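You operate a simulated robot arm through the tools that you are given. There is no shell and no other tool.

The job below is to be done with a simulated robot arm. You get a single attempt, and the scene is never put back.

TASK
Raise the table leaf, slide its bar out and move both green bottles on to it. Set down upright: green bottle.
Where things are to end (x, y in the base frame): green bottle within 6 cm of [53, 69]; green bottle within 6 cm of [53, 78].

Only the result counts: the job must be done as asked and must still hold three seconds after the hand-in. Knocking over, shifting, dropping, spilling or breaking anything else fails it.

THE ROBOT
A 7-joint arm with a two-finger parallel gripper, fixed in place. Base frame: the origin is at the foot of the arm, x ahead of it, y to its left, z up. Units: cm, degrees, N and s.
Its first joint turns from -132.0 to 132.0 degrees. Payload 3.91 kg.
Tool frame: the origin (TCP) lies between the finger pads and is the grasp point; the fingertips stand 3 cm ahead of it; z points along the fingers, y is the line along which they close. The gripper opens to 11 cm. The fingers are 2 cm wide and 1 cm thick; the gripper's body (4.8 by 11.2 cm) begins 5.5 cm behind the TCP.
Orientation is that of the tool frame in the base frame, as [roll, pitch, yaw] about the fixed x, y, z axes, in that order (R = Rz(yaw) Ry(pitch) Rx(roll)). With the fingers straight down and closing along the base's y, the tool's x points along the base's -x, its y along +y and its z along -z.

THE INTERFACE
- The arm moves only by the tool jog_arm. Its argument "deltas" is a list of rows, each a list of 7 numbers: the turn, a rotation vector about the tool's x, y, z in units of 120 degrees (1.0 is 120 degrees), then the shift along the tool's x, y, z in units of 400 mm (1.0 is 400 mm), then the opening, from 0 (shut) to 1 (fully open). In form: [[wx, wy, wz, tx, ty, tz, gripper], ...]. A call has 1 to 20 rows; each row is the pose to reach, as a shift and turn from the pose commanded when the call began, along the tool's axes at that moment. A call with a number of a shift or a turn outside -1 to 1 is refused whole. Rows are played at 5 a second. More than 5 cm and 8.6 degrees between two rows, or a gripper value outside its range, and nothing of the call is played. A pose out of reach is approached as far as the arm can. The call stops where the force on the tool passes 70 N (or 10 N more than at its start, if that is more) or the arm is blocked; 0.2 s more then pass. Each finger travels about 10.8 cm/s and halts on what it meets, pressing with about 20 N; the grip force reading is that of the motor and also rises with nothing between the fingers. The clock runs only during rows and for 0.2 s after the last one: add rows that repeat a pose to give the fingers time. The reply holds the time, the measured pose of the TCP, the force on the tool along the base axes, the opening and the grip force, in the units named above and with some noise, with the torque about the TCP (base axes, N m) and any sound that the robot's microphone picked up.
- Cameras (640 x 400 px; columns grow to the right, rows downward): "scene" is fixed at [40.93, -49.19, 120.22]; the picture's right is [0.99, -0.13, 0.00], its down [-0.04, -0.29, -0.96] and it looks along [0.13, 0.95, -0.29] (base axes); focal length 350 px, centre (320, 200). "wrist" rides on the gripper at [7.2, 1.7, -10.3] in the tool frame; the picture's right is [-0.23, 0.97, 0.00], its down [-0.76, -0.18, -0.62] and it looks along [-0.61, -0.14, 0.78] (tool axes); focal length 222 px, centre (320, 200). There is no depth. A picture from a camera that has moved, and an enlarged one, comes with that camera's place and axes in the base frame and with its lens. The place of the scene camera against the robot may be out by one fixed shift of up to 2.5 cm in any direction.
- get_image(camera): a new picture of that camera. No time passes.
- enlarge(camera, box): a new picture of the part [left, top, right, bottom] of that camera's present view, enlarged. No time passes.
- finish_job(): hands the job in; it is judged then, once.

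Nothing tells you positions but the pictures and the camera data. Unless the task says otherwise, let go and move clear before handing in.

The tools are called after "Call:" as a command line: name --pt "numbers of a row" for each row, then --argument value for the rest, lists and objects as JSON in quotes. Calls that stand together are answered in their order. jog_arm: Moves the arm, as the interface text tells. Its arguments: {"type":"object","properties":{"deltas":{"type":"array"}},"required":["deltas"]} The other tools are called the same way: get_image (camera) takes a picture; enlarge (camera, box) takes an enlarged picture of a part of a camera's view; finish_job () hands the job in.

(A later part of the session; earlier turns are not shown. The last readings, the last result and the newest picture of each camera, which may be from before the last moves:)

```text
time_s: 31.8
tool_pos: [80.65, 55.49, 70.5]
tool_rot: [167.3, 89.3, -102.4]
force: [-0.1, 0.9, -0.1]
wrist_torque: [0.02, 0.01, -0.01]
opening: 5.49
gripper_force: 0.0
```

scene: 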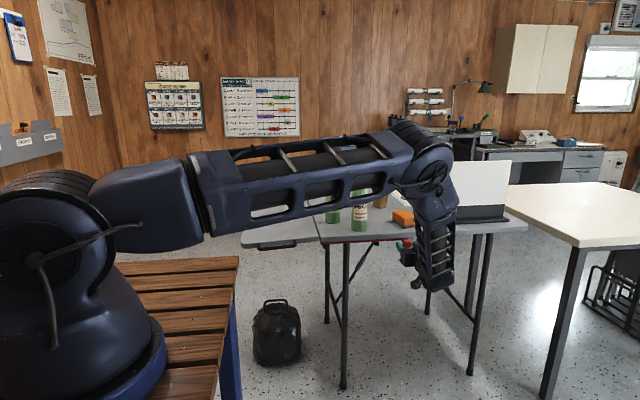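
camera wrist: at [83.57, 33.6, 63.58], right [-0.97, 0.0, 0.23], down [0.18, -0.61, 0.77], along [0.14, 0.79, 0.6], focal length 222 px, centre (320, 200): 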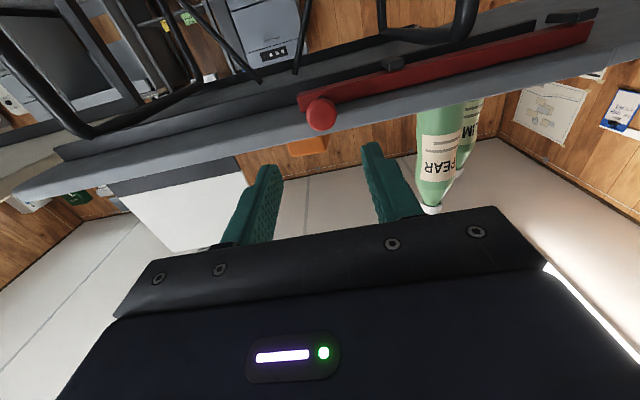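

Call:
jog_arm --pt "0 0 0 0 0.0125 0 0.5" --pt "0 0 0 0 0.025 0 0.5"

Call:
enlarge --camera "scene" --box '[230, 190, 350, 265]'

Call:
enlarge --camera "wrist" --box '[200, 0, 520, 220]'

```text
time_s: 32.4
tool_pos: [79.61, 55.58, 70.58]
tool_rot: [167.2, 89.3, -102.4]
force: [1.5, 1.0, 0.2]
wrist_torque: [0.01, -0.01, 0.02]
opening: 5.5
gripper_force: 0.2
```

```text
5.33 times, centred on (290, 228) of scene
camera zoom: at [40.93, -49.19, 120.22], right [0.99, -0.13, 0.0], down [-0.04, -0.29, -0.96], along [0.13, 0.95, -0.29], focal length 1866 px, centre (480, 53)
```

zoom: 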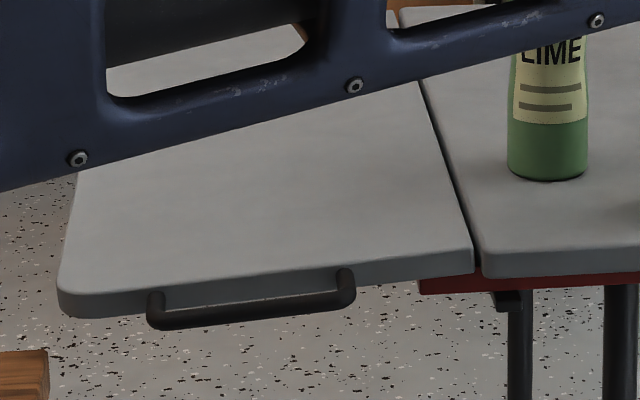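

```text
1.82 times, centred on (360, 110) of wrist
camera zoom: at [77.98, 45.12, 63.44], right [-0.97, 0.0, 0.23], down [0.18, -0.61, 0.77], along [0.14, 0.79, 0.6], focal length 404 px, centre (247, 364)
```

zoom: 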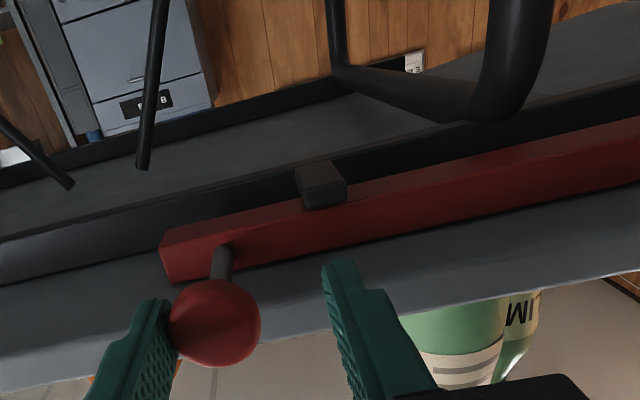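

The bar tip is now about 4 cm under the leaf with no resistance. I'll continue in slightly longer steps.

Call:
jog_arm --pt "0 0 0 0 0.0167 0 0.5" --pt "0 0 0 0 0.0333 0 0.5" --pt "0 0 0 0 0.05 0 0.5"

```text
time_s: 33.2
tool_pos: [77.72, 55.5, 70.53]
tool_rot: [168.5, 89.2, -101.3]
force: [7.4, 2.5, -1.2]
wrist_torque: [-0.08, 0.04, -0.03]
opening: 5.87
gripper_force: 3.6
```

The bar tip now bears on the leaf about 6 cm out, and the pulling finger is being pushed outward. I'll open the gripper fully so that finger sits on its hard stop, then keep pulling.

Call:
jog_arm --pt "0 0 0 0 0.0 0 1" --pt "0 0 0 0 0.03 0 1" --pt "0 0 0 0 0.055 0 1" --pt "0 0 0 0 0.075 0 1" --pt "0 0 0 0 0.0875 0 1"

Call:
enlarge --camera "wrist" --box '[160, 0, 480, 220]'

Call:
enlarge --camera "scene" --box '[230, 190, 350, 265]'

```text
time_s: 34.4
tool_pos: [74.09, 55.49, 70.54]
tool_rot: [165.1, 89.4, -104.6]
force: [0.1, 0.2, 0.6]
wrist_torque: [-0.03, 0.01, 0.12]
opening: 11.0
gripper_force: 0.1
```

```text
1.82 times, centred on (320, 110) of wrist
camera zoom: at [72.42, 45.1, 63.43], right [-0.97, 0.0, 0.23], down [0.18, -0.61, 0.77], along [0.14, 0.79, 0.6], focal length 404 px, centre (320, 364)
```

zoom: 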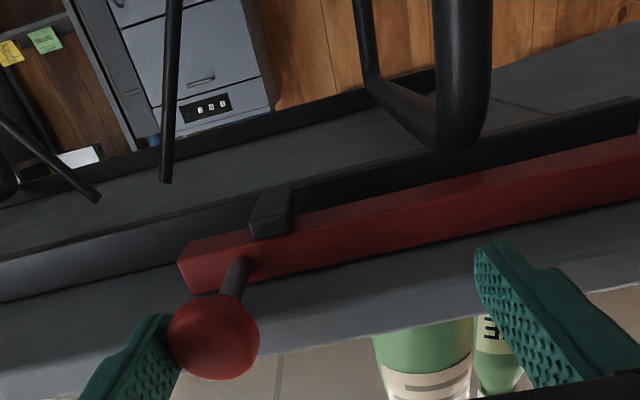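

```text
5.33 times, centred on (290, 228) of scene
camera zoom: at [40.93, -49.19, 120.22], right [0.99, -0.13, 0.0], down [-0.04, -0.29, -0.96], along [0.13, 0.95, -0.29], focal length 1866 px, centre (480, 53)
```

zoom: 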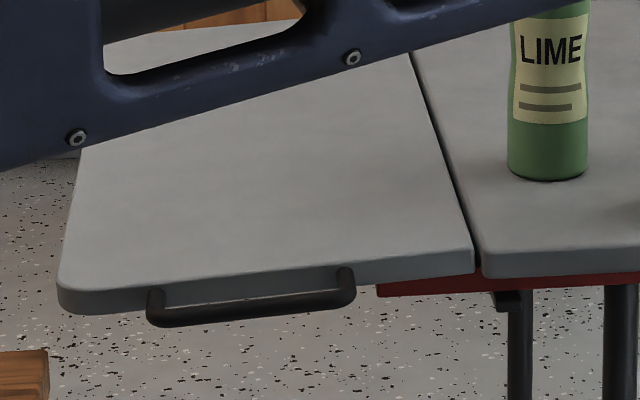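

The bar is about 7 cm out and the leaf is riding on it. I'll keep pulling steadily.

Call:
jog_arm --pt "0 0 0 0 0.025 0 1" --pt "0 0 0 0 0.05 0 1" --pt "0 0 0 0 0.075 0 1" --pt "0 0 0 0 0.1 0 1"

Call:
enlarge --camera "scene" --box '[230, 190, 350, 265]'

```text
time_s: 35.4
tool_pos: [70.01, 55.61, 70.49]
tool_rot: [164.3, 89.3, -105.2]
force: [0.0, 0.0, 0.3]
wrist_torque: [0.0, -0.04, -0.03]
opening: 11.0
gripper_force: 0.1
```

```text
5.33 times, centred on (290, 228) of scene
camera zoom: at [40.93, -49.19, 120.22], right [0.99, -0.13, 0.0], down [-0.04, -0.29, -0.96], along [0.13, 0.95, -0.29], focal length 1866 px, centre (480, 53)
```

zoom: 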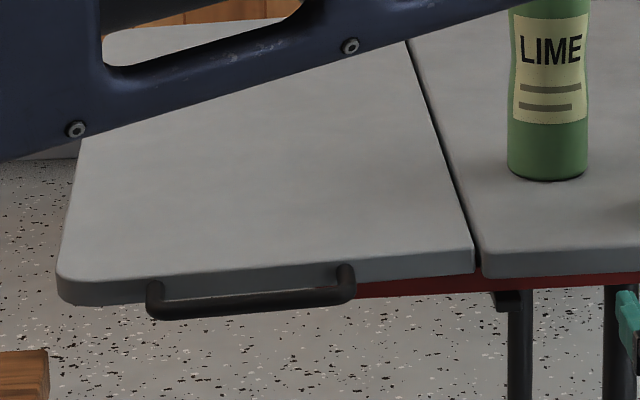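

The wedge works and the leaf rises as the bar goes under. I'll carry on another 6 cm.

Call:
jog_arm --pt "0 0 0 0 0.025 0 1" --pt "0 0 0 0 0.05 0 1" --pt "0 0 0 0 0.075 0 1" --pt "0 0 0 0 0.1 0 1" --pt "0 0 0 0 0.125 0 1" --pt "0 0 0 0 0.15 0 1"

Call:
get_image --camera "scene"

Call:
get_image --camera "wrist"

```text
time_s: 36.8
tool_pos: [64.1, 55.5, 70.67]
tool_rot: [166.2, 89.2, -103.4]
force: [0.4, 0.0, 0.2]
wrist_torque: [0.01, 0.0, 0.01]
opening: 11.01
gripper_force: 0.1
```

```text
taken
```

scene: 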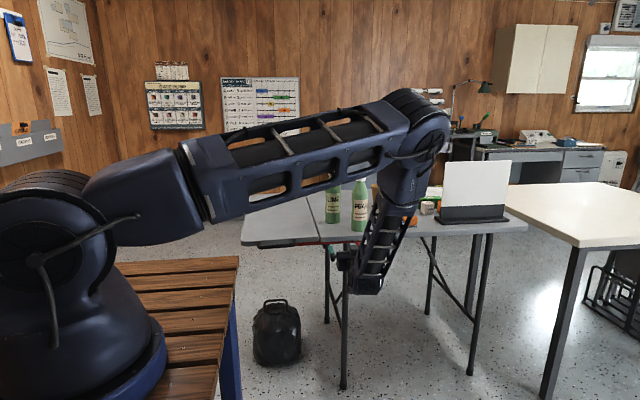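

```text
taken
camera wrist: at [62.41, 45.07, 63.47], right [-0.97, 0.0, 0.23], down [0.18, -0.61, 0.77], along [0.14, 0.79, 0.6], focal length 222 px, centre (320, 200)
```

wrist: 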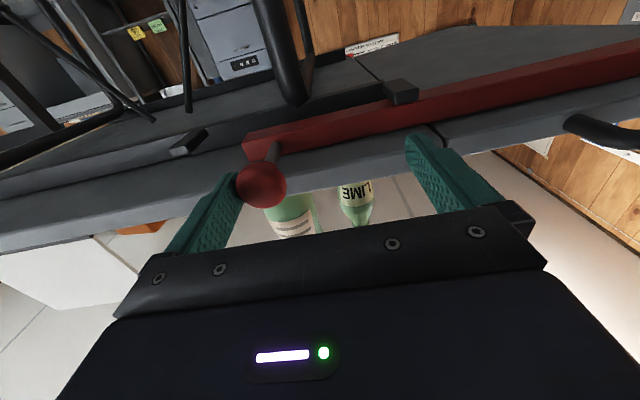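

The bar is 17 cm out and moving without force. I'll pull further, watching for its stop.

Call:
jog_arm --pt "0 0 0 0 0.0167 0 1" --pt "0 0 0 0 0.0333 0 1" --pt "0 0 0 0 0.05 0 1" --pt "0 0 0 0 0.0667 0 1" --pt "0 0 0 0 0.0833 0 1" --pt "0 0 0 0 0.1 0 1"

Call:
get_image --camera "wrist"

Call:
enlarge --camera "scene" --box '[230, 180, 390, 280]'

```text
time_s: 38.3
tool_pos: [61.02, 55.3, 70.81]
tool_rot: [-168.5, 89.3, -79.0]
force: [6.4, -1.0, -1.4]
wrist_torque: [0.09, 0.03, -0.14]
opening: 11.0
gripper_force: 0.1
stopped in row 6: the force on the tool passed its limit at 75 N (the readings are from after the stop); the commanded pose is now the measured one
```

```text
taken
camera wrist: at [59.31, 44.9, 63.59], right [-0.97, 0.01, 0.22], down [0.17, -0.62, 0.77], along [0.15, 0.79, 0.6], focal length 222 px, centre (320, 200)
```

wrist: 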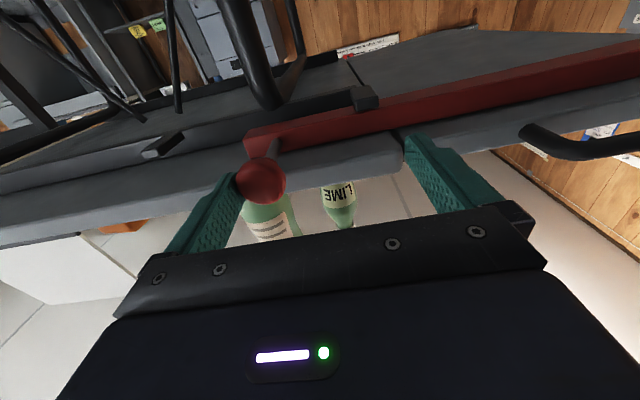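

```text
4.00 times, centred on (310, 230) of scene
camera zoom: at [40.93, -49.19, 120.22], right [0.99, -0.13, 0.0], down [-0.04, -0.29, -0.96], along [0.13, 0.95, -0.29], focal length 1399 px, centre (360, 80)
```

zoom: 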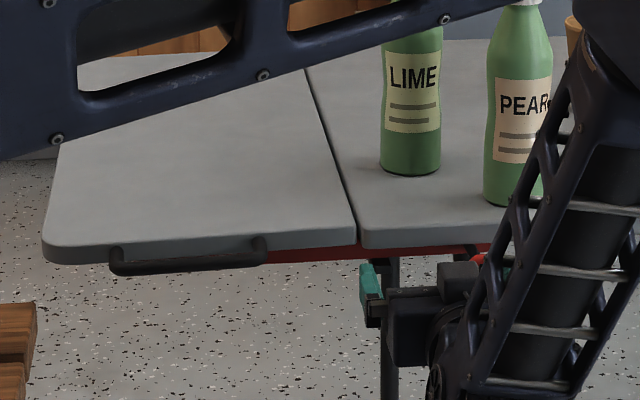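

The bar has reached its end stop after about 20 cm of travel, and the leaf rests level on it. Next I'll ease off the knob, back straight out, rise, and start turning the gripper camera-side up for the bottles.

Call:
jog_arm --pt "0 0 0 0 -0.015 0 1" --pt "0 0 0 0 -0.015 -0.09 1" --pt "0 0 0 0 -0.015 -0.18 1" --pt "0 0 0 0 -0.015 -0.27 1" --pt "0 0 0 0 -0.015 -0.36 1" --pt "0 0 0.068 -0.05 -0.015 -0.36 1" --pt "0 0 0.136 -0.1 -0.015 -0.36 1" --pt "0 0 0.205 -0.15 -0.015 -0.36 1" --pt "0 0 0.273 -0.2 -0.015 -0.36 1" --pt "0 0 0.341 -0.25 -0.015 -0.36 1" --pt "0 0 0.409 -0.3 -0.015 -0.36 1" --pt "0 0 0.477 -0.35 -0.015 -0.36 1" --pt "0 0 0.545 -0.4 -0.015 -0.36 1" --pt "0 0 0.614 -0.45 -0.015 -0.36 1" --pt "0 0 0.682 -0.5 -0.015 -0.36 1" --pt "0 0 0.75 -0.55 -0.015 -0.36 1" --pt "0 0 0.75 -0.55 -0.015 -0.36 1"

Call:
get_image --camera "wrist"

Call:
get_image --camera "scene"

```text
time_s: 41.9
tool_pos: [61.34, 41.14, 92.98]
tool_rot: [90.7, -0.1, 179.4]
force: [-0.2, -0.3, -1.0]
wrist_torque: [0.01, 0.02, 0.01]
opening: 11.01
gripper_force: 0.0
```

```text
taken
camera wrist: at [54.12, 30.89, 94.73], right [0.23, 0.01, 0.97], down [0.76, -0.63, -0.17], along [0.61, 0.78, -0.15], focal length 222 px, centre (320, 200)
```

wrist: 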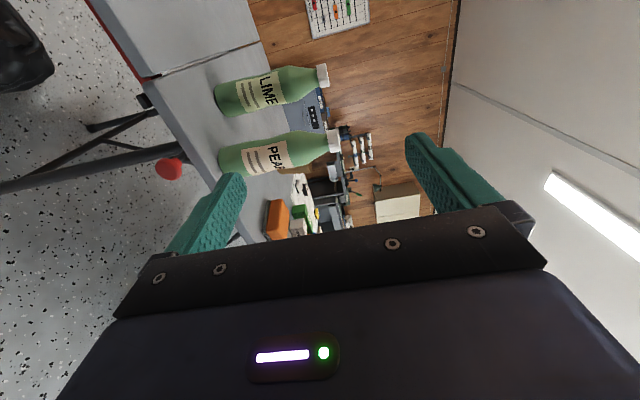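

```text
taken
```

scene: 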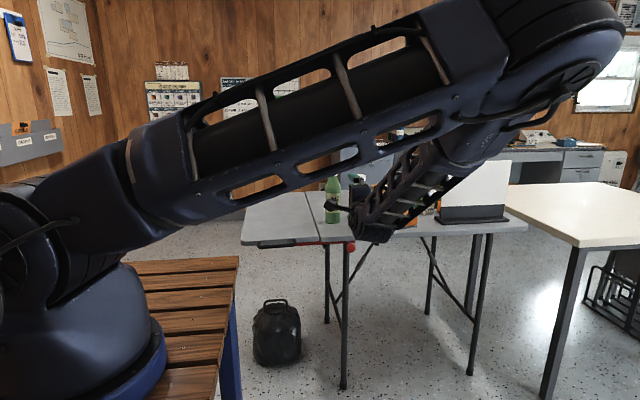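

The leaf and bar hold. From here the wrist camera sees both bottles side-on, so I'll enlarge the view to place their bases.

Call:
enlarge --camera "wrist" --box '[60, 0, 380, 240]'

Call:
enlarge --camera "scene" --box '[230, 160, 380, 260]'

```text
1.67 times, centred on (220, 120) of wrist
camera zoom: at [54.12, 30.89, 94.73], right [0.23, 0.01, 0.97], down [0.76, -0.63, -0.17], along [0.61, 0.78, -0.15], focal length 370 px, centre (487, 333)
```

zoom: 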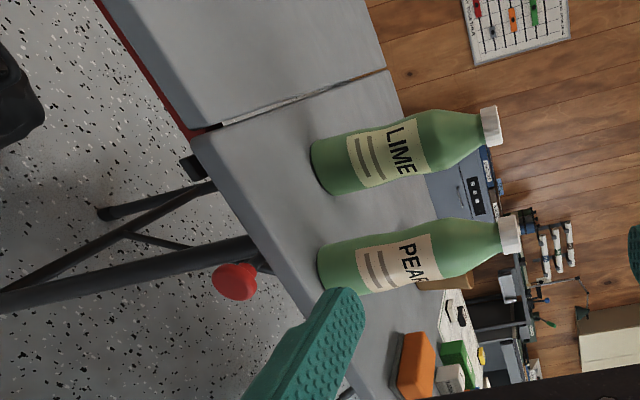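

```text
4.00 times, centred on (305, 210) of scene
camera zoom: at [40.93, -49.19, 120.22], right [0.99, -0.13, 0.0], down [-0.04, -0.29, -0.96], along [0.13, 0.95, -0.29], focal length 1399 px, centre (380, 160)
```

zoom: 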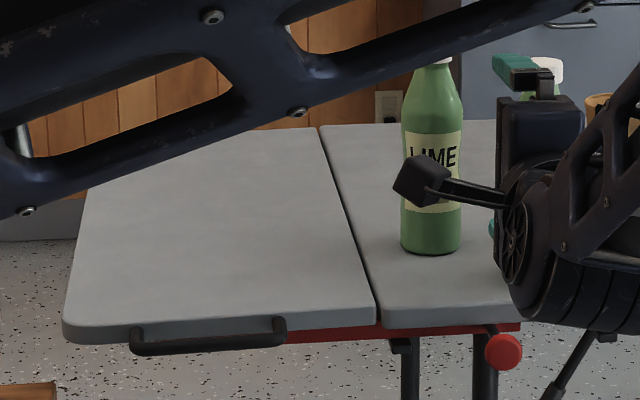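

The bottle bases are at about Lime (61, 76) and Pear (69, 66), each around 20 cm tall and 6 cm wide. I'll take Lime first, approaching from the left side to stay clear of Pear. For that I turn the gripper so it closes horizontally with the camera on top.

Call:
jog_arm --pt "-0.019 -0.019 0.0604 0.0277 0.0042 0.029 1" --pt "-0.0381 -0.0381 0.1207 0.0554 0.0083 0.0579 1" --pt "-0.0572 -0.0572 0.1811 0.0831 0.0125 0.0869 1" --pt "-0.0762 -0.0762 0.2415 0.1108 0.0167 0.1158 1" --pt "-0.0953 -0.0953 0.3018 0.1385 0.0208 0.1448 1" --pt "-0.1143 -0.1143 0.3622 0.1663 0.025 0.1738 1" --pt "-0.1334 -0.1334 0.4226 0.194 0.0292 0.2027 1" --pt "-0.1524 -0.1524 0.4829 0.2217 0.0333 0.2317 1" --pt "-0.1715 -0.1715 0.5433 0.2494 0.0375 0.2606 1" --pt "-0.1905 -0.1905 0.6037 0.2771 0.0417 0.2896 1" --pt "-0.2096 -0.2096 0.664 0.3048 0.0458 0.3185 1" --pt "-0.2286 -0.2286 0.7244 0.3325 0.05 0.3475 1" --pt "-0.2286 -0.2286 0.7244 0.3325 0.05 0.3475 1"

Call:
get_image --camera "wrist"

Call:
get_image --camera "scene"

```text
time_s: 44.7
tool_pos: [48.16, 55.18, 94.74]
tool_rot: [139.0, -89.5, 95.3]
force: [0.4, -0.5, -0.1]
wrist_torque: [0.01, -0.03, 0.0]
opening: 11.02
gripper_force: 0.0
```

```text
taken
camera wrist: at [43.59, 45.91, 101.98], right [0.79, -0.57, -0.22], down [-0.51, -0.41, -0.76], along [0.34, 0.71, -0.61], focal length 222 px, centre (320, 200)
```

wrist: 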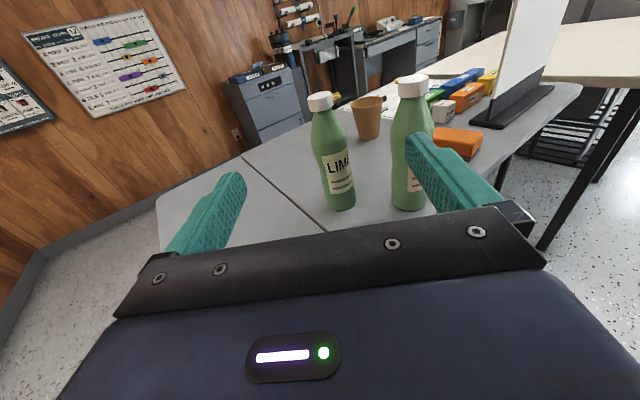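

```text
taken
```

scene: 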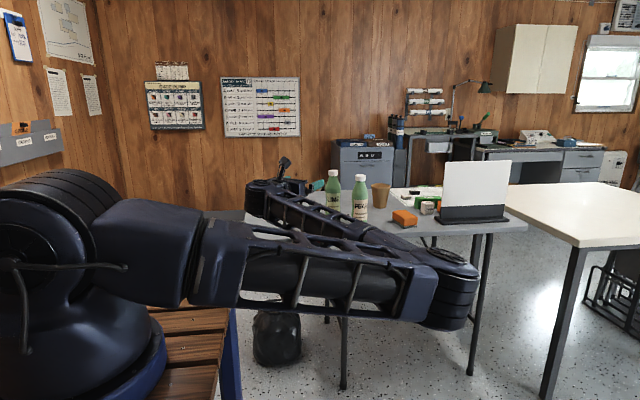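

The gripper is camera-up and level with the bottle tops, the arm stays in front of the table, and both bottles are in view. I'll enlarge to refine their positions.

Call:
enlarge --camera "wrist" --box '[280, 60, 480, 220]'

Call:
enlarge --camera "scene" --box '[230, 140, 390, 240]'

```text
2.50 times, centred on (380, 140) of wrist
camera zoom: at [43.59, 45.91, 101.98], right [0.79, -0.57, -0.22], down [-0.51, -0.41, -0.76], along [0.34, 0.71, -0.61], focal length 555 px, centre (170, 350)
```

zoom: 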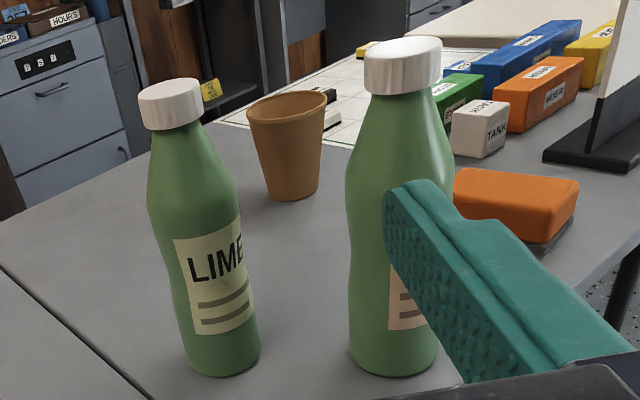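

```text
4.00 times, centred on (310, 190) of scene
camera zoom: at [40.93, -49.19, 120.22], right [0.99, -0.13, 0.0], down [-0.04, -0.29, -0.96], along [0.13, 0.95, -0.29], focal length 1399 px, centre (360, 240)
```

zoom: 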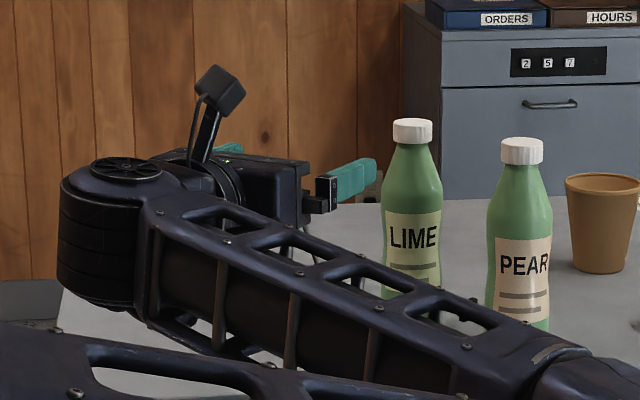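

My refined estimates are Lime ≈ (62, 75.6) and Pear ≈ (70.2, 65.9). I'll tip the tool 25° downward so the wrist stays well above the leaf, and move to a standoff in line with Lime.

Call:
jog_arm --pt "0 -0.0417 0 -0.0237 -0.0019 0.0597 1" --pt "0 -0.0833 0 -0.0474 -0.0038 0.1194 1" --pt "0 -0.125 0 -0.0711 -0.0057 0.1791 1" --pt "0 -0.1667 0 -0.0948 -0.0076 0.2388 1" --pt "0 -0.2083 0 -0.1185 -0.0095 0.2985 1" --pt "0 -0.2083 0 -0.1185 -0.0095 0.2985 1"

Call:
get_image --camera "wrist"

Call:
get_image --camera "scene"

```text
time_s: 46.1
tool_pos: [54.94, 65.03, 89.73]
tool_rot: [178.9, -64.4, 55.4]
force: [-0.2, 0.5, 0.3]
wrist_torque: [-0.01, -0.01, 0.02]
opening: 10.99
gripper_force: 0.1
```

```text
taken
camera wrist: at [52.58, 59.15, 100.81], right [0.74, -0.65, -0.2], down [-0.66, -0.62, -0.42], along [0.15, 0.44, -0.89], focal length 222 px, centre (320, 200)
```

wrist: 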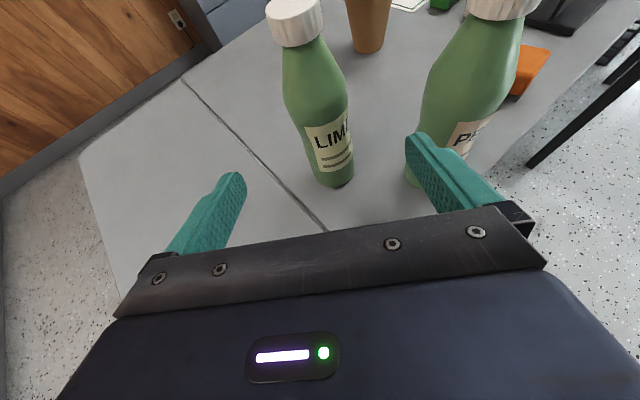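

```text
taken
```

scene: 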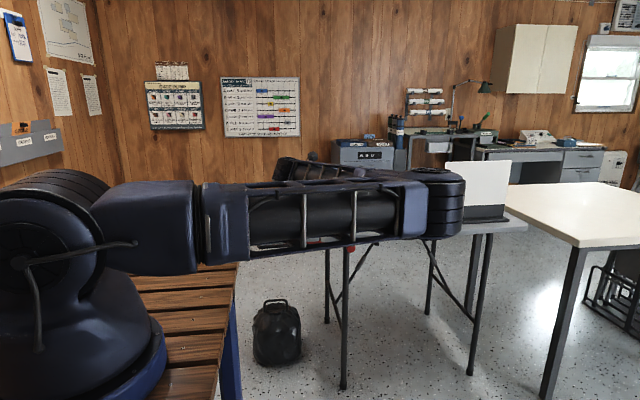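

Call:
enlarge --camera "wrist" --box '[240, 0, 520, 230]'

```text
1.74 times, centred on (380, 115) of wrist
camera zoom: at [52.58, 59.15, 100.81], right [0.74, -0.65, -0.2], down [-0.66, -0.62, -0.42], along [0.15, 0.44, -0.89], focal length 386 px, centre (216, 348)
```

zoom: 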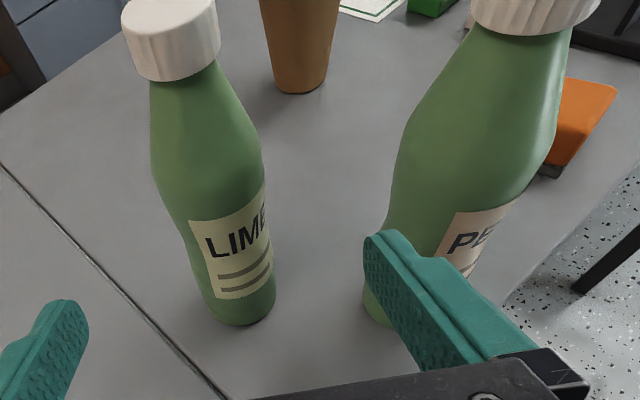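

Lime sits centred between the open fingers, at about (62, 75.3). I'll move in along the tool axis.

Call:
jog_arm --pt "0 0 0 0.001 -0.0014 0.0686 1" --pt "0 0 0 0.002 -0.0028 0.1372 1" --pt "0 0 0 0.003 -0.0042 0.2058 1" --pt "0 0 0 0.004 -0.0056 0.2744 1" --pt "0 0 0 0.0053 -0.007 0.33 1" --pt "0 0 0 0.0053 -0.007 0.33 1"

Call:
get_image --camera "wrist"

Call:
get_image --camera "scene"

```text
time_s: 47.5
tool_pos: [61.53, 74.96, 84.33]
tool_rot: [178.9, -64.5, 55.5]
force: [-1.1, 1.0, 0.9]
wrist_torque: [0.01, 0.0, 0.01]
opening: 10.98
gripper_force: 0.0
```

```text
taken
camera wrist: at [59.33, 69.05, 95.32], right [0.74, -0.65, -0.2], down [-0.66, -0.62, -0.42], along [0.15, 0.44, -0.89], focal length 222 px, centre (320, 200)
```

wrist: 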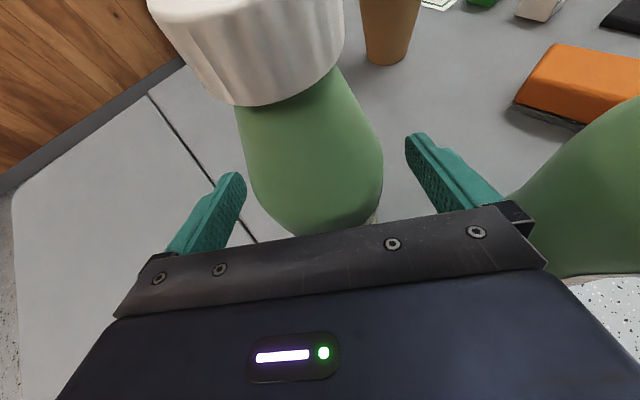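

```text
taken
```

scene: 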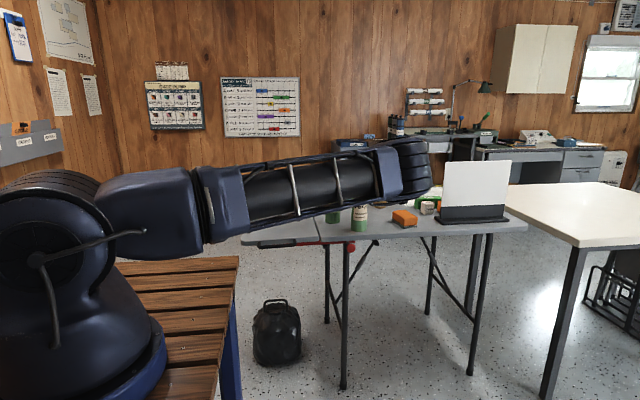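

Lime's centre line matches the midpoint between the fingers. I'll close gradually so both pads meet it gently.

Call:
jog_arm --pt "0 0 0 0 0 0 0.8" --pt "0 0 0 0 0 0 0.66" --pt "0 0 0 0 0 0 0.6" --pt "0 0 0 0 0 0 0.57" --pt "0 0 0 0 0 0 0.54" --pt "0 0 0 0 0 0 0.5" --pt "0 0 0 0 0 0 0.3" --pt "0 0 0 0 0 0 0.3"

Call:
get_image --camera "wrist"

```text
time_s: 49.3
tool_pos: [61.61, 75.01, 84.48]
tool_rot: [178.8, -64.5, 55.5]
force: [-1.7, 0.2, 0.8]
wrist_torque: [0.04, 0.05, 0.0]
opening: 5.63
gripper_force: 20.0
```

```text
taken
camera wrist: at [59.33, 69.03, 95.34], right [0.74, -0.65, -0.2], down [-0.66, -0.62, -0.42], along [0.15, 0.44, -0.89], focal length 222 px, centre (320, 200)
```

wrist: 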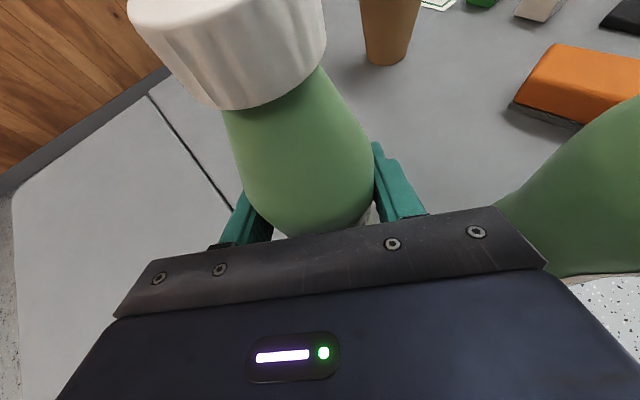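

Lime is held at a 5.6 cm opening with 20 N. I'll lift it straight up a few centimetres and check.

Call:
jog_arm --pt "0 0 0 0.0226 0.0002 -0.0108 0.2" --pt "0 0 0 0.0451 0.0004 -0.0216 0.2" --pt "0 0 0 0.0677 0.0006 -0.0324 0.2" --pt "0 0 0 0.0902 0.0008 -0.0432 0.2" --pt "0 0 0 0.0902 0.0008 -0.0432 0.2"

Call:
get_image --camera "wrist"

Call:
enlarge --camera "scene" --box '[240, 130, 440, 255]'

```text
time_s: 50.5
tool_pos: [61.72, 75.0, 88.54]
tool_rot: [178.9, -64.4, 55.5]
force: [-0.2, 0.1, -0.6]
wrist_torque: [0.0, -0.04, -0.01]
opening: 5.64
gripper_force: 19.9
```

```text
taken
camera wrist: at [59.37, 69.05, 99.37], right [0.74, -0.65, -0.2], down [-0.66, -0.62, -0.42], along [0.15, 0.44, -0.89], focal length 222 px, centre (320, 200)
```

wrist: 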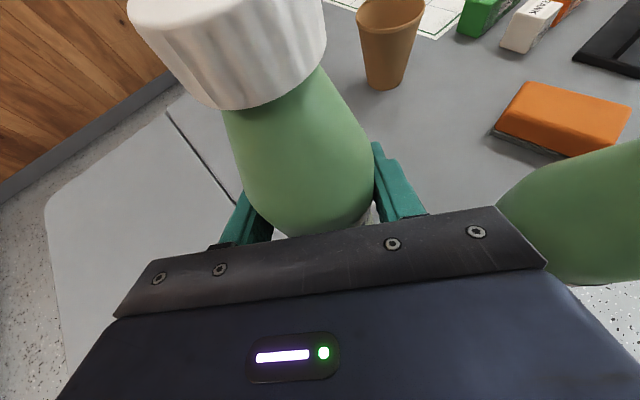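

```text
3.20 times, centred on (340, 192) of scene
camera zoom: at [40.93, -49.19, 120.22], right [0.99, -0.13, 0.0], down [-0.04, -0.29, -0.96], along [0.13, 0.95, -0.29], focal length 1119 px, centre (256, 224)
```

zoom: 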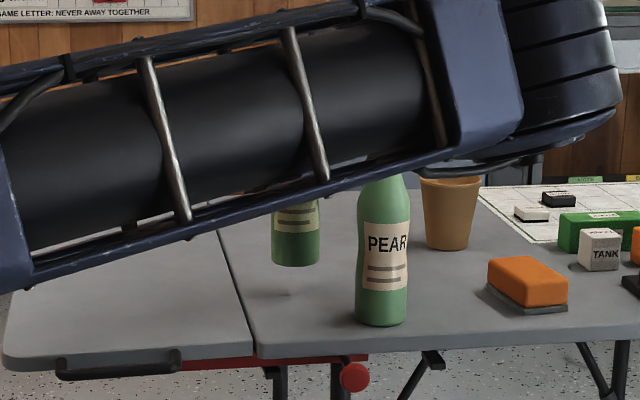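

Lime is off the table and upright. I'll carry it left over the leaf to above (50, 79).

Call:
jog_arm --pt "0 0 0 -0.0058 -0.0413 -0.013 0.2" --pt "0 0 0 -0.0117 -0.0826 -0.0259 0.2" --pt "0 0 0 -0.0175 -0.1239 -0.0389 0.2" --pt "0 0 0 -0.0233 -0.1652 -0.0518 0.2" --pt "0 0 0 -0.0291 -0.2065 -0.0648 0.2" --pt "0 0 0 -0.035 -0.2478 -0.0777 0.2" --pt "0 0 0 -0.0408 -0.2891 -0.0907 0.2" --pt "0 0 0 -0.0408 -0.2891 -0.0907 0.2"

Call:
get_image --camera "wrist"

Call:
get_image --camera "scene"

```text
time_s: 52.3
tool_pos: [49.84, 78.55, 88.51]
tool_rot: [178.8, -64.4, 55.5]
force: [0.5, -0.1, -0.6]
wrist_torque: [0.01, 0.0, 0.01]
opening: 5.62
gripper_force: 20.0
```

```text
taken
camera wrist: at [47.65, 72.55, 99.34], right [0.74, -0.65, -0.2], down [-0.66, -0.62, -0.42], along [0.15, 0.44, -0.89], focal length 222 px, centre (320, 200)
```

wrist: 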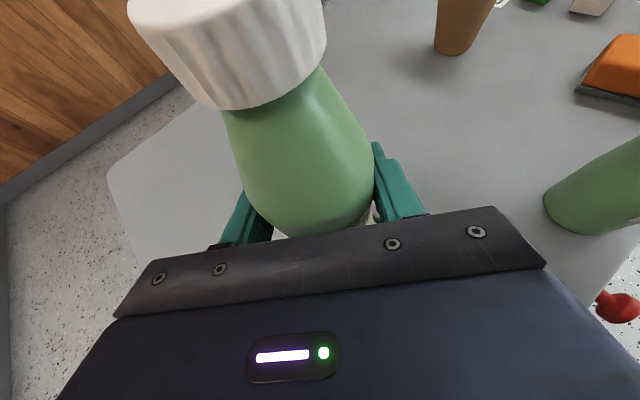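

```text
taken
```

scene: 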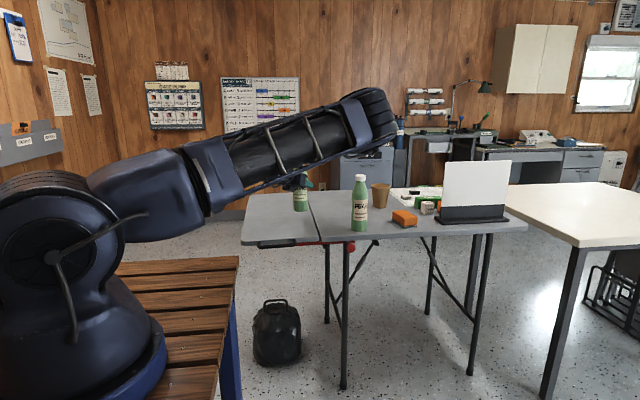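

Call:
enlarge --camera "scene" --box '[230, 165, 390, 265]'

```text
4.00 times, centred on (310, 215) of scene
camera zoom: at [40.93, -49.19, 120.22], right [0.99, -0.13, 0.0], down [-0.04, -0.29, -0.96], along [0.13, 0.95, -0.29], focal length 1399 px, centre (360, 140)
```

zoom: 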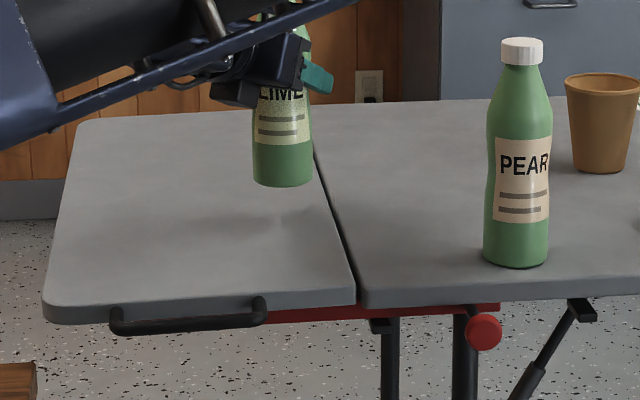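

Lime hangs about 4 cm above the leaf, clear of the hinge gap by roughly 2 cm. I'll lower most of the way, then go down in fine steps until I feel contact.

Call:
jog_arm --pt "0 0 0 -0.0226 -0.0002 0.0108 0.2" --pt "0 0 0 -0.0451 -0.0004 0.0216 0.2" --pt "0 0 0 -0.0632 -0.0005 0.0302 0.2" --pt "0 0 0 -0.0745 -0.0006 0.0356 0.2" --pt "0 0 0 -0.0812 -0.0007 0.0389 0.2" --pt "0 0 0 -0.0835 -0.0007 0.04 0.2" --pt "0 0 0 -0.0835 -0.0007 0.04 0.2"

Call:
enlarge --camera "scene" --box '[230, 165, 390, 265]'

```text
time_s: 53.9
tool_pos: [49.98, 78.6, 84.7]
tool_rot: [178.9, -64.6, 55.5]
force: [0.4, -1.1, -0.9]
wrist_torque: [0.0, 0.03, 0.01]
opening: 5.63
gripper_force: 19.6
```

```text
4.00 times, centred on (310, 215) of scene
camera zoom: at [40.93, -49.19, 120.22], right [0.99, -0.13, 0.0], down [-0.04, -0.29, -0.96], along [0.13, 0.95, -0.29], focal length 1399 px, centre (360, 140)
```

zoom: 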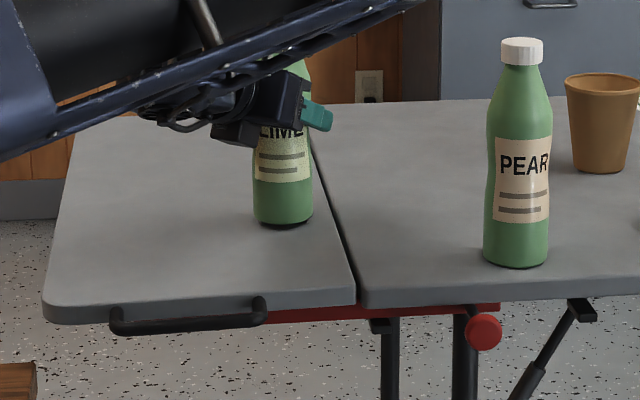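

Almost down. I'll take fine steps of about 1.2 mm and watch the vertical force.

Call:
jog_arm --pt "0 0 0 -0.0027 0 0.0013 0.2" --pt "0 0 0 -0.0054 0 0.0026 0.2"

Call:
jog_arm --pt "0 0 0 -0.0027 0 0.0013 0.2" --pt "0 0 0 -0.0054 0 0.0026 0.2"

```text
time_s: 54.5
tool_pos: [49.87, 78.46, 84.49]
tool_rot: [178.9, -64.6, 55.5]
force: [-0.3, -0.4, 0.0]
wrist_torque: [-0.05, -0.04, 0.03]
opening: 5.63
gripper_force: 20.0
```

```text
time_s: 55.1
tool_pos: [49.91, 78.35, 84.37]
tool_rot: [178.9, -64.7, 55.5]
force: [0.9, -0.6, 3.2]
wrist_torque: [-0.11, -0.11, -0.04]
opening: 5.63
gripper_force: 19.5
```

Contact at 3 N. I'll go one hair lower, then open slowly.

Call:
jog_arm --pt "0 0 0 -0.0018 0 0.0009 0.2" --pt "0 0 0 -0.0018 0 0.0009 0.5" --pt "0 0 0 -0.0018 0 0.0009 0.53" --pt "0 0 0 -0.0018 0 0.0009 0.56" --pt "0 0 0 -0.0018 0 0.0009 0.6" --pt "0 0 0 -0.0018 0 0.0009 0.7" --pt "0 0 0 -0.0018 0 0.0009 0.85" --pt "0 0 0 -0.0018 0 0.0009 1" --pt "0 0 0 -0.0018 0 0.0009 1"

Call:
get_image --camera "wrist"

Call:
enlarge --camera "scene" --box '[230, 165, 390, 265]'

```text
time_s: 57.1
tool_pos: [49.94, 78.41, 84.08]
tool_rot: [178.9, -64.5, 55.5]
force: [-0.2, 0.0, 0.8]
wrist_torque: [0.02, -0.02, 0.0]
opening: 10.99
gripper_force: 0.1
```

```text
taken
camera wrist: at [47.6, 72.52, 95.1], right [0.74, -0.65, -0.2], down [-0.66, -0.62, -0.42], along [0.15, 0.44, -0.89], focal length 222 px, centre (320, 200)
```

wrist: 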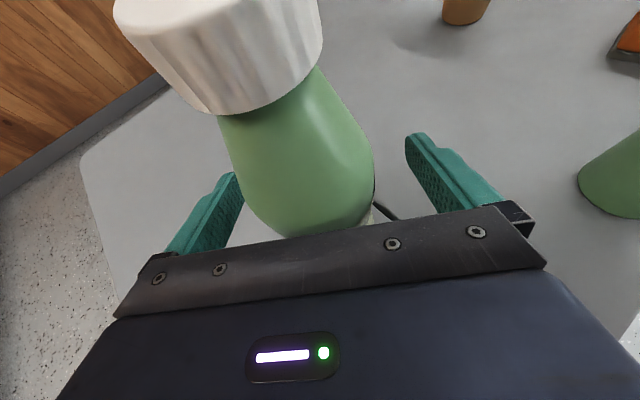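

```text
4.00 times, centred on (310, 215) of scene
camera zoom: at [40.93, -49.19, 120.22], right [0.99, -0.13, 0.0], down [-0.04, -0.29, -0.96], along [0.13, 0.95, -0.29], focal length 1399 px, centre (360, 140)
```

zoom: 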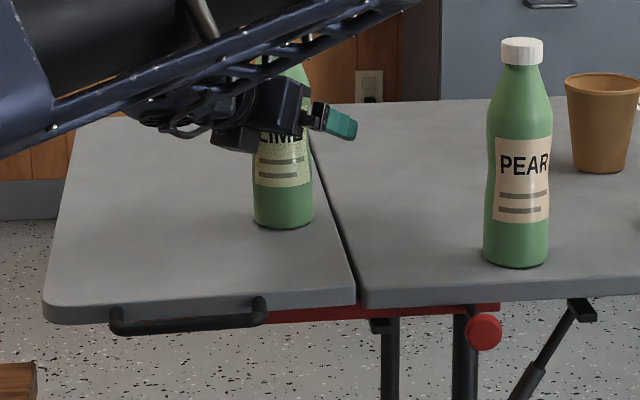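

Lime stands on the leaf on its own. I'll back straight out along the tool axis, then swing round to face Pear square-on from the near side.

Call:
jog_arm --pt "0 0 0 0 0 -0.05 1" --pt "0 0 0 0 0 -0.12 1" --pt "0 0 0 0 0 -0.2 1" --pt "0 0 0 0 0 -0.28 1" --pt "0 0 0 0 0 -0.35 1" --pt "0.0267 0.0002 -0.0128 0.0074 0.0828 -0.35 1" --pt "0.0534 0.0005 -0.0256 0.0148 0.1656 -0.35 1" --pt "0.0801 0.0007 -0.0384 0.0221 0.2484 -0.35 1" --pt "0.1068 0.001 -0.0512 0.0295 0.3312 -0.35 1" --pt "0.1336 0.0012 -0.064 0.0369 0.414 -0.35 1" --pt "0.1603 0.0014 -0.0767 0.0443 0.4968 -0.35 1" --pt "0.187 0.0017 -0.0895 0.0517 0.5796 -0.35 1" --pt "0.2137 0.0019 -0.1023 0.059 0.6624 -0.35 1" --pt "0.2404 0.0022 -0.1151 0.0664 0.7452 -0.35 1" --pt "0.2671 0.0024 -0.1279 0.0738 0.828 -0.3485 1" --pt "0.2671 0.0024 -0.1279 0.0738 0.828 -0.3485 1"

Call:
get_image --camera "wrist"

Call:
get_image --camera "scene"

```text
time_s: 60.5
tool_pos: [70.14, 50.07, 93.08]
tool_rot: [178.5, -64.4, 91.2]
force: [-0.6, -0.1, 0.7]
wrist_torque: [0.02, -0.02, -0.02]
opening: 11.0
gripper_force: 0.2
```

```text
taken
camera wrist: at [71.83, 43.88, 104.05], right [0.98, -0.1, -0.2], down [-0.17, -0.89, -0.42], along [-0.13, 0.44, -0.89], focal length 222 px, centre (320, 200)
```

wrist: 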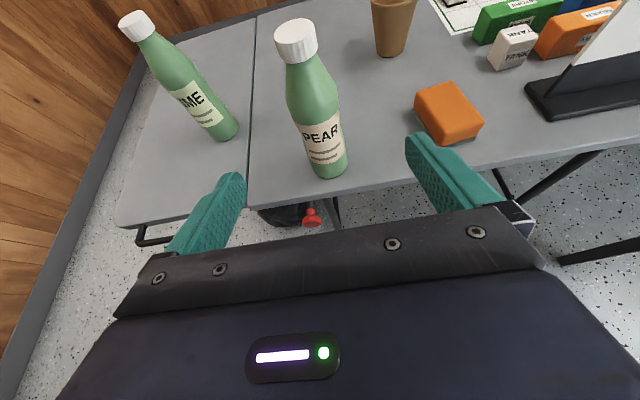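

```text
taken
```

scene: 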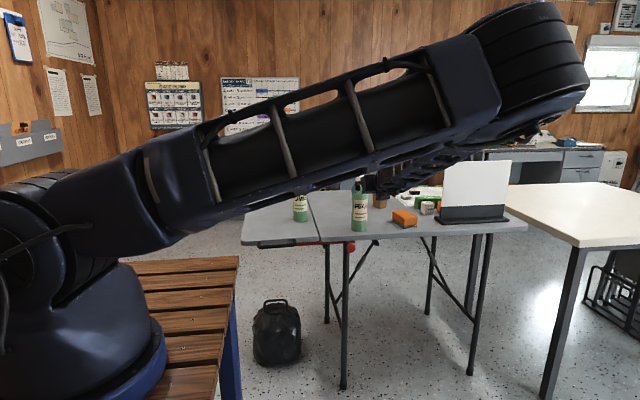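

Lime is standing well on the leaf, and Pear is in front of me. I'll enlarge for the exact positions.

Call:
enlarge --camera "wrist" --box '[100, 0, 420, 230]'

```text
1.74 times, centred on (260, 115) of wrist
camera zoom: at [71.83, 43.88, 104.05], right [0.98, -0.1, -0.2], down [-0.17, -0.89, -0.42], along [-0.13, 0.44, -0.89], focal length 386 px, centre (424, 348)
```

zoom: 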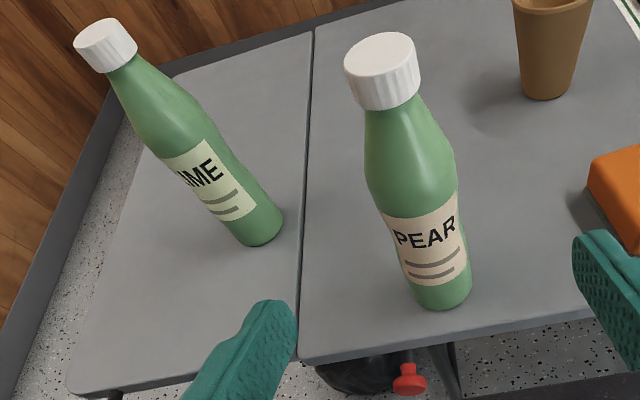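

Pear is at about (69.7, 65.5), Lime at about (49.5, 79), and the hinge gap is near x = 54.9. I'll move in on Pear the same way.

Call:
jog_arm --pt "0 0 0 -0.0184 -0.0073 0.03 1" --pt "0 0 0 -0.0368 -0.0145 0.08 1" --pt "0 0 0 -0.0368 -0.0145 0.15 1" --pt "0 0 0 -0.0368 -0.0145 0.22 1" --pt "0 0 0 -0.0368 -0.0145 0.29 1" --pt "0 0 0 -0.0368 -0.0145 0.36 1" --pt "0 0 0 -0.0368 -0.0145 0.41 1" --pt "0 0 0 -0.0368 -0.0145 0.437 1" --pt "0 0 0 -0.0368 -0.0145 0.437 1"

Call:
get_image --camera "wrist"

Call:
get_image --camera "scene"

```text
time_s: 62.5
tool_pos: [69.82, 65.32, 84.26]
tool_rot: [178.8, -64.6, 91.2]
force: [0.0, -0.5, 0.8]
wrist_torque: [0.01, -0.04, 0.01]
opening: 11.01
gripper_force: 0.0
```

```text
taken
camera wrist: at [71.37, 59.06, 95.24], right [0.98, -0.1, -0.2], down [-0.17, -0.89, -0.42], along [-0.13, 0.44, -0.89], focal length 222 px, centre (320, 200)
```

wrist: 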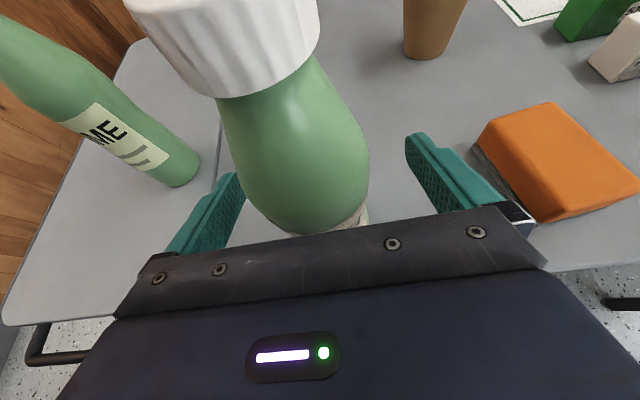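

```text
taken
```

scene: 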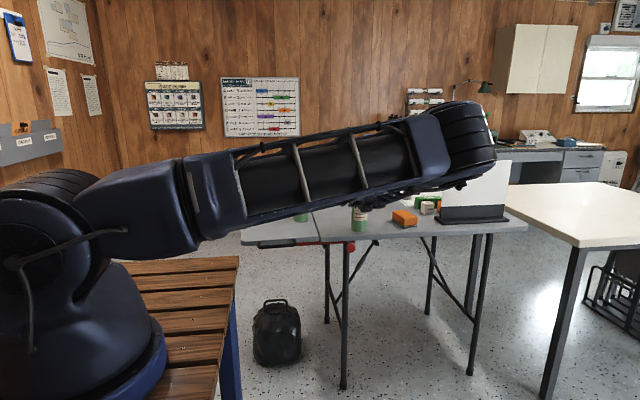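

Pear is centred just as Lime was once gripped. I'll close gradually.

Call:
jog_arm --pt "0 0 0 0 0 0 0.8" --pt "0 0 0 0 0 0 0.66" --pt "0 0 0 0 0 0 0.6" --pt "0 0 0 0 0 0 0.57" --pt "0 0 0 0 0 0 0.54" --pt "0 0 0 0 0 0 0.5" --pt "0 0 0 0 0 0 0.3" --pt "0 0 0 0 0 0 0.2"

Call:
get_image --camera "wrist"

```text
time_s: 64.3
tool_pos: [69.78, 65.2, 84.41]
tool_rot: [178.7, -64.5, 91.2]
force: [-0.2, 0.6, 0.1]
wrist_torque: [-0.02, 0.08, -0.01]
opening: 5.62
gripper_force: 20.0
```

```text
taken
camera wrist: at [71.35, 59.06, 95.26], right [0.98, -0.1, -0.2], down [-0.17, -0.89, -0.42], along [-0.13, 0.44, -0.89], focal length 222 px, centre (320, 200)
```

wrist: 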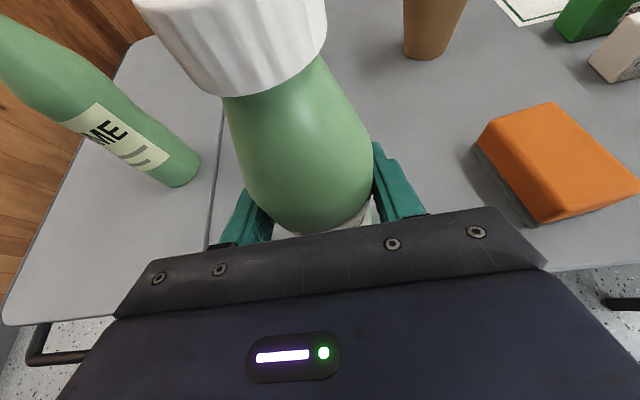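

Pear is held. I'll lift it 4 cm and carry it left to above (50.3, 69), staying clear of Lime.

Call:
jog_arm --pt "0 0 0 0.0226 0.0003 -0.0108 0.2" --pt "0 0 0 0.0451 0.0006 -0.0216 0.2" --pt "0 0 0 0.0677 0.0008 -0.0324 0.2" --pt "0 0 0 0.0902 0.0011 -0.0432 0.2" --pt "0 0 0 0.0902 0.0011 -0.0432 0.2"

Call:
enlarge --camera "scene" --box '[240, 130, 440, 255]'

Call:
get_image --camera "wrist"

```text
time_s: 65.5
tool_pos: [69.81, 65.27, 88.41]
tool_rot: [178.6, -64.5, 91.2]
force: [-0.6, -0.5, -0.7]
wrist_torque: [-0.03, 0.02, 0.01]
opening: 5.65
gripper_force: 19.7
```

```text
3.20 times, centred on (340, 192) of scene
camera zoom: at [40.93, -49.19, 120.22], right [0.99, -0.13, 0.0], down [-0.04, -0.29, -0.96], along [0.13, 0.95, -0.29], focal length 1119 px, centre (256, 224)
```

zoom: 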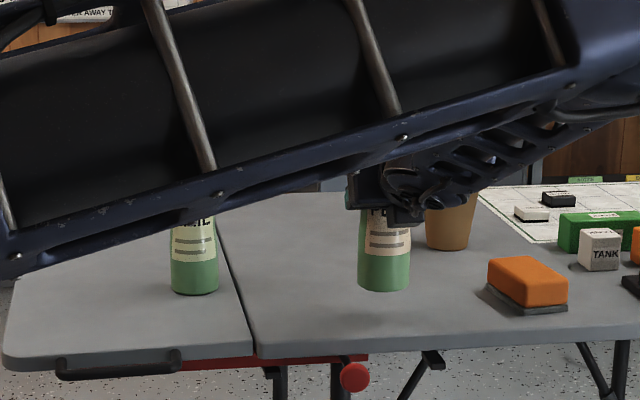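

```text
taken
camera wrist: at [71.33, 59.04, 99.26], right [0.98, -0.1, -0.2], down [-0.17, -0.89, -0.42], along [-0.13, 0.44, -0.89], focal length 222 px, centre (320, 200)
```

wrist: 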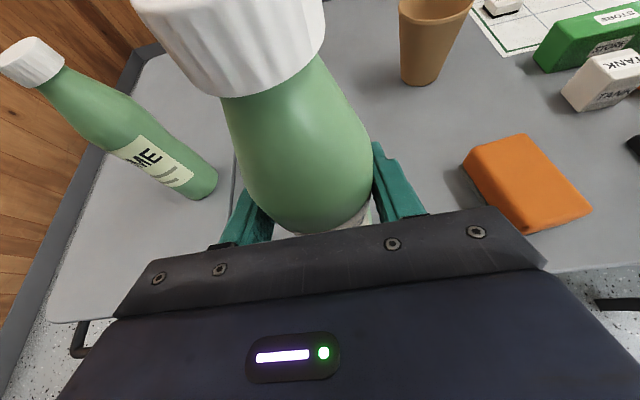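

Pear is lifted and upright. I'll carry it across to the leaf.

Call:
jog_arm --pt "0 0 0 0.0042 -0.0488 0.0076 0.2" --pt "0 0 0 0.0084 -0.0976 0.0151 0.2" --pt "0 0 0 0.0126 -0.1463 0.0227 0.2" --pt "0 0 0 0.0168 -0.1951 0.0302 0.2" --pt "0 0 0 0.021 -0.2439 0.0378 0.2" --pt "0 0 0 0.0252 -0.2927 0.0453 0.2" --pt "0 0 0 0.0294 -0.3415 0.0529 0.2" --pt "0 0 0 0.0336 -0.3902 0.0604 0.2" --pt "0 0 0 0.0378 -0.439 0.068 0.2" --pt "0 0 0 0.042 -0.4878 0.0755 0.2" --pt "0 0 0 0.042 -0.4878 0.0755 0.2"

Call:
get_image --camera "wrist"

Call:
enlarge --camera "scene" --box '[230, 145, 390, 265]'

```text
time_s: 67.9
tool_pos: [49.98, 68.59, 88.17]
tool_rot: [178.7, -64.6, 91.2]
force: [0.7, 0.1, -0.1]
wrist_torque: [0.0, -0.01, 0.01]
opening: 5.63
gripper_force: 20.3
```

```text
taken
camera wrist: at [51.74, 62.4, 99.18], right [0.98, -0.1, -0.2], down [-0.17, -0.89, -0.42], along [-0.13, 0.44, -0.89], focal length 222 px, centre (320, 200)
```

wrist: 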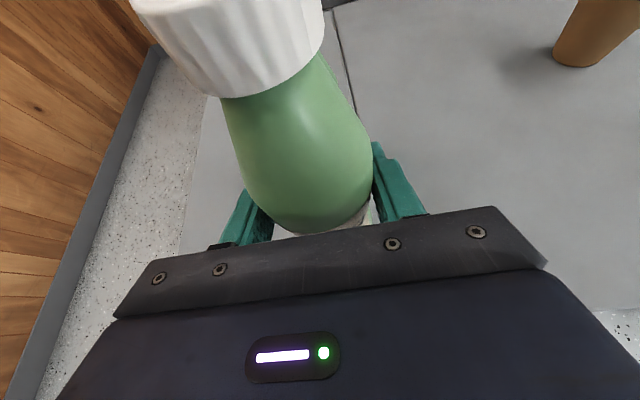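

```text
3.33 times, centred on (310, 205) of scene
camera zoom: at [40.93, -49.19, 120.22], right [0.99, -0.13, 0.0], down [-0.04, -0.29, -0.96], along [0.13, 0.95, -0.29], focal length 1166 px, centre (353, 183)
```

zoom: 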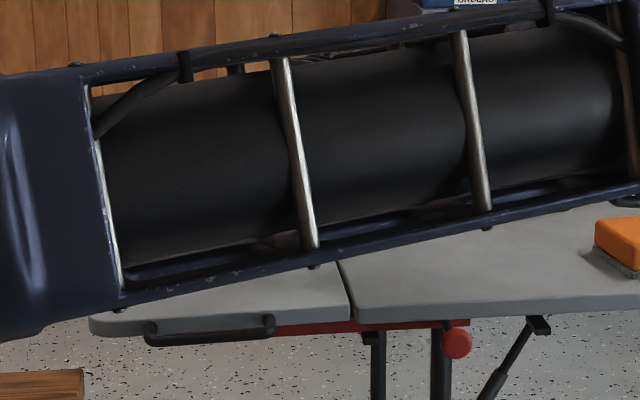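

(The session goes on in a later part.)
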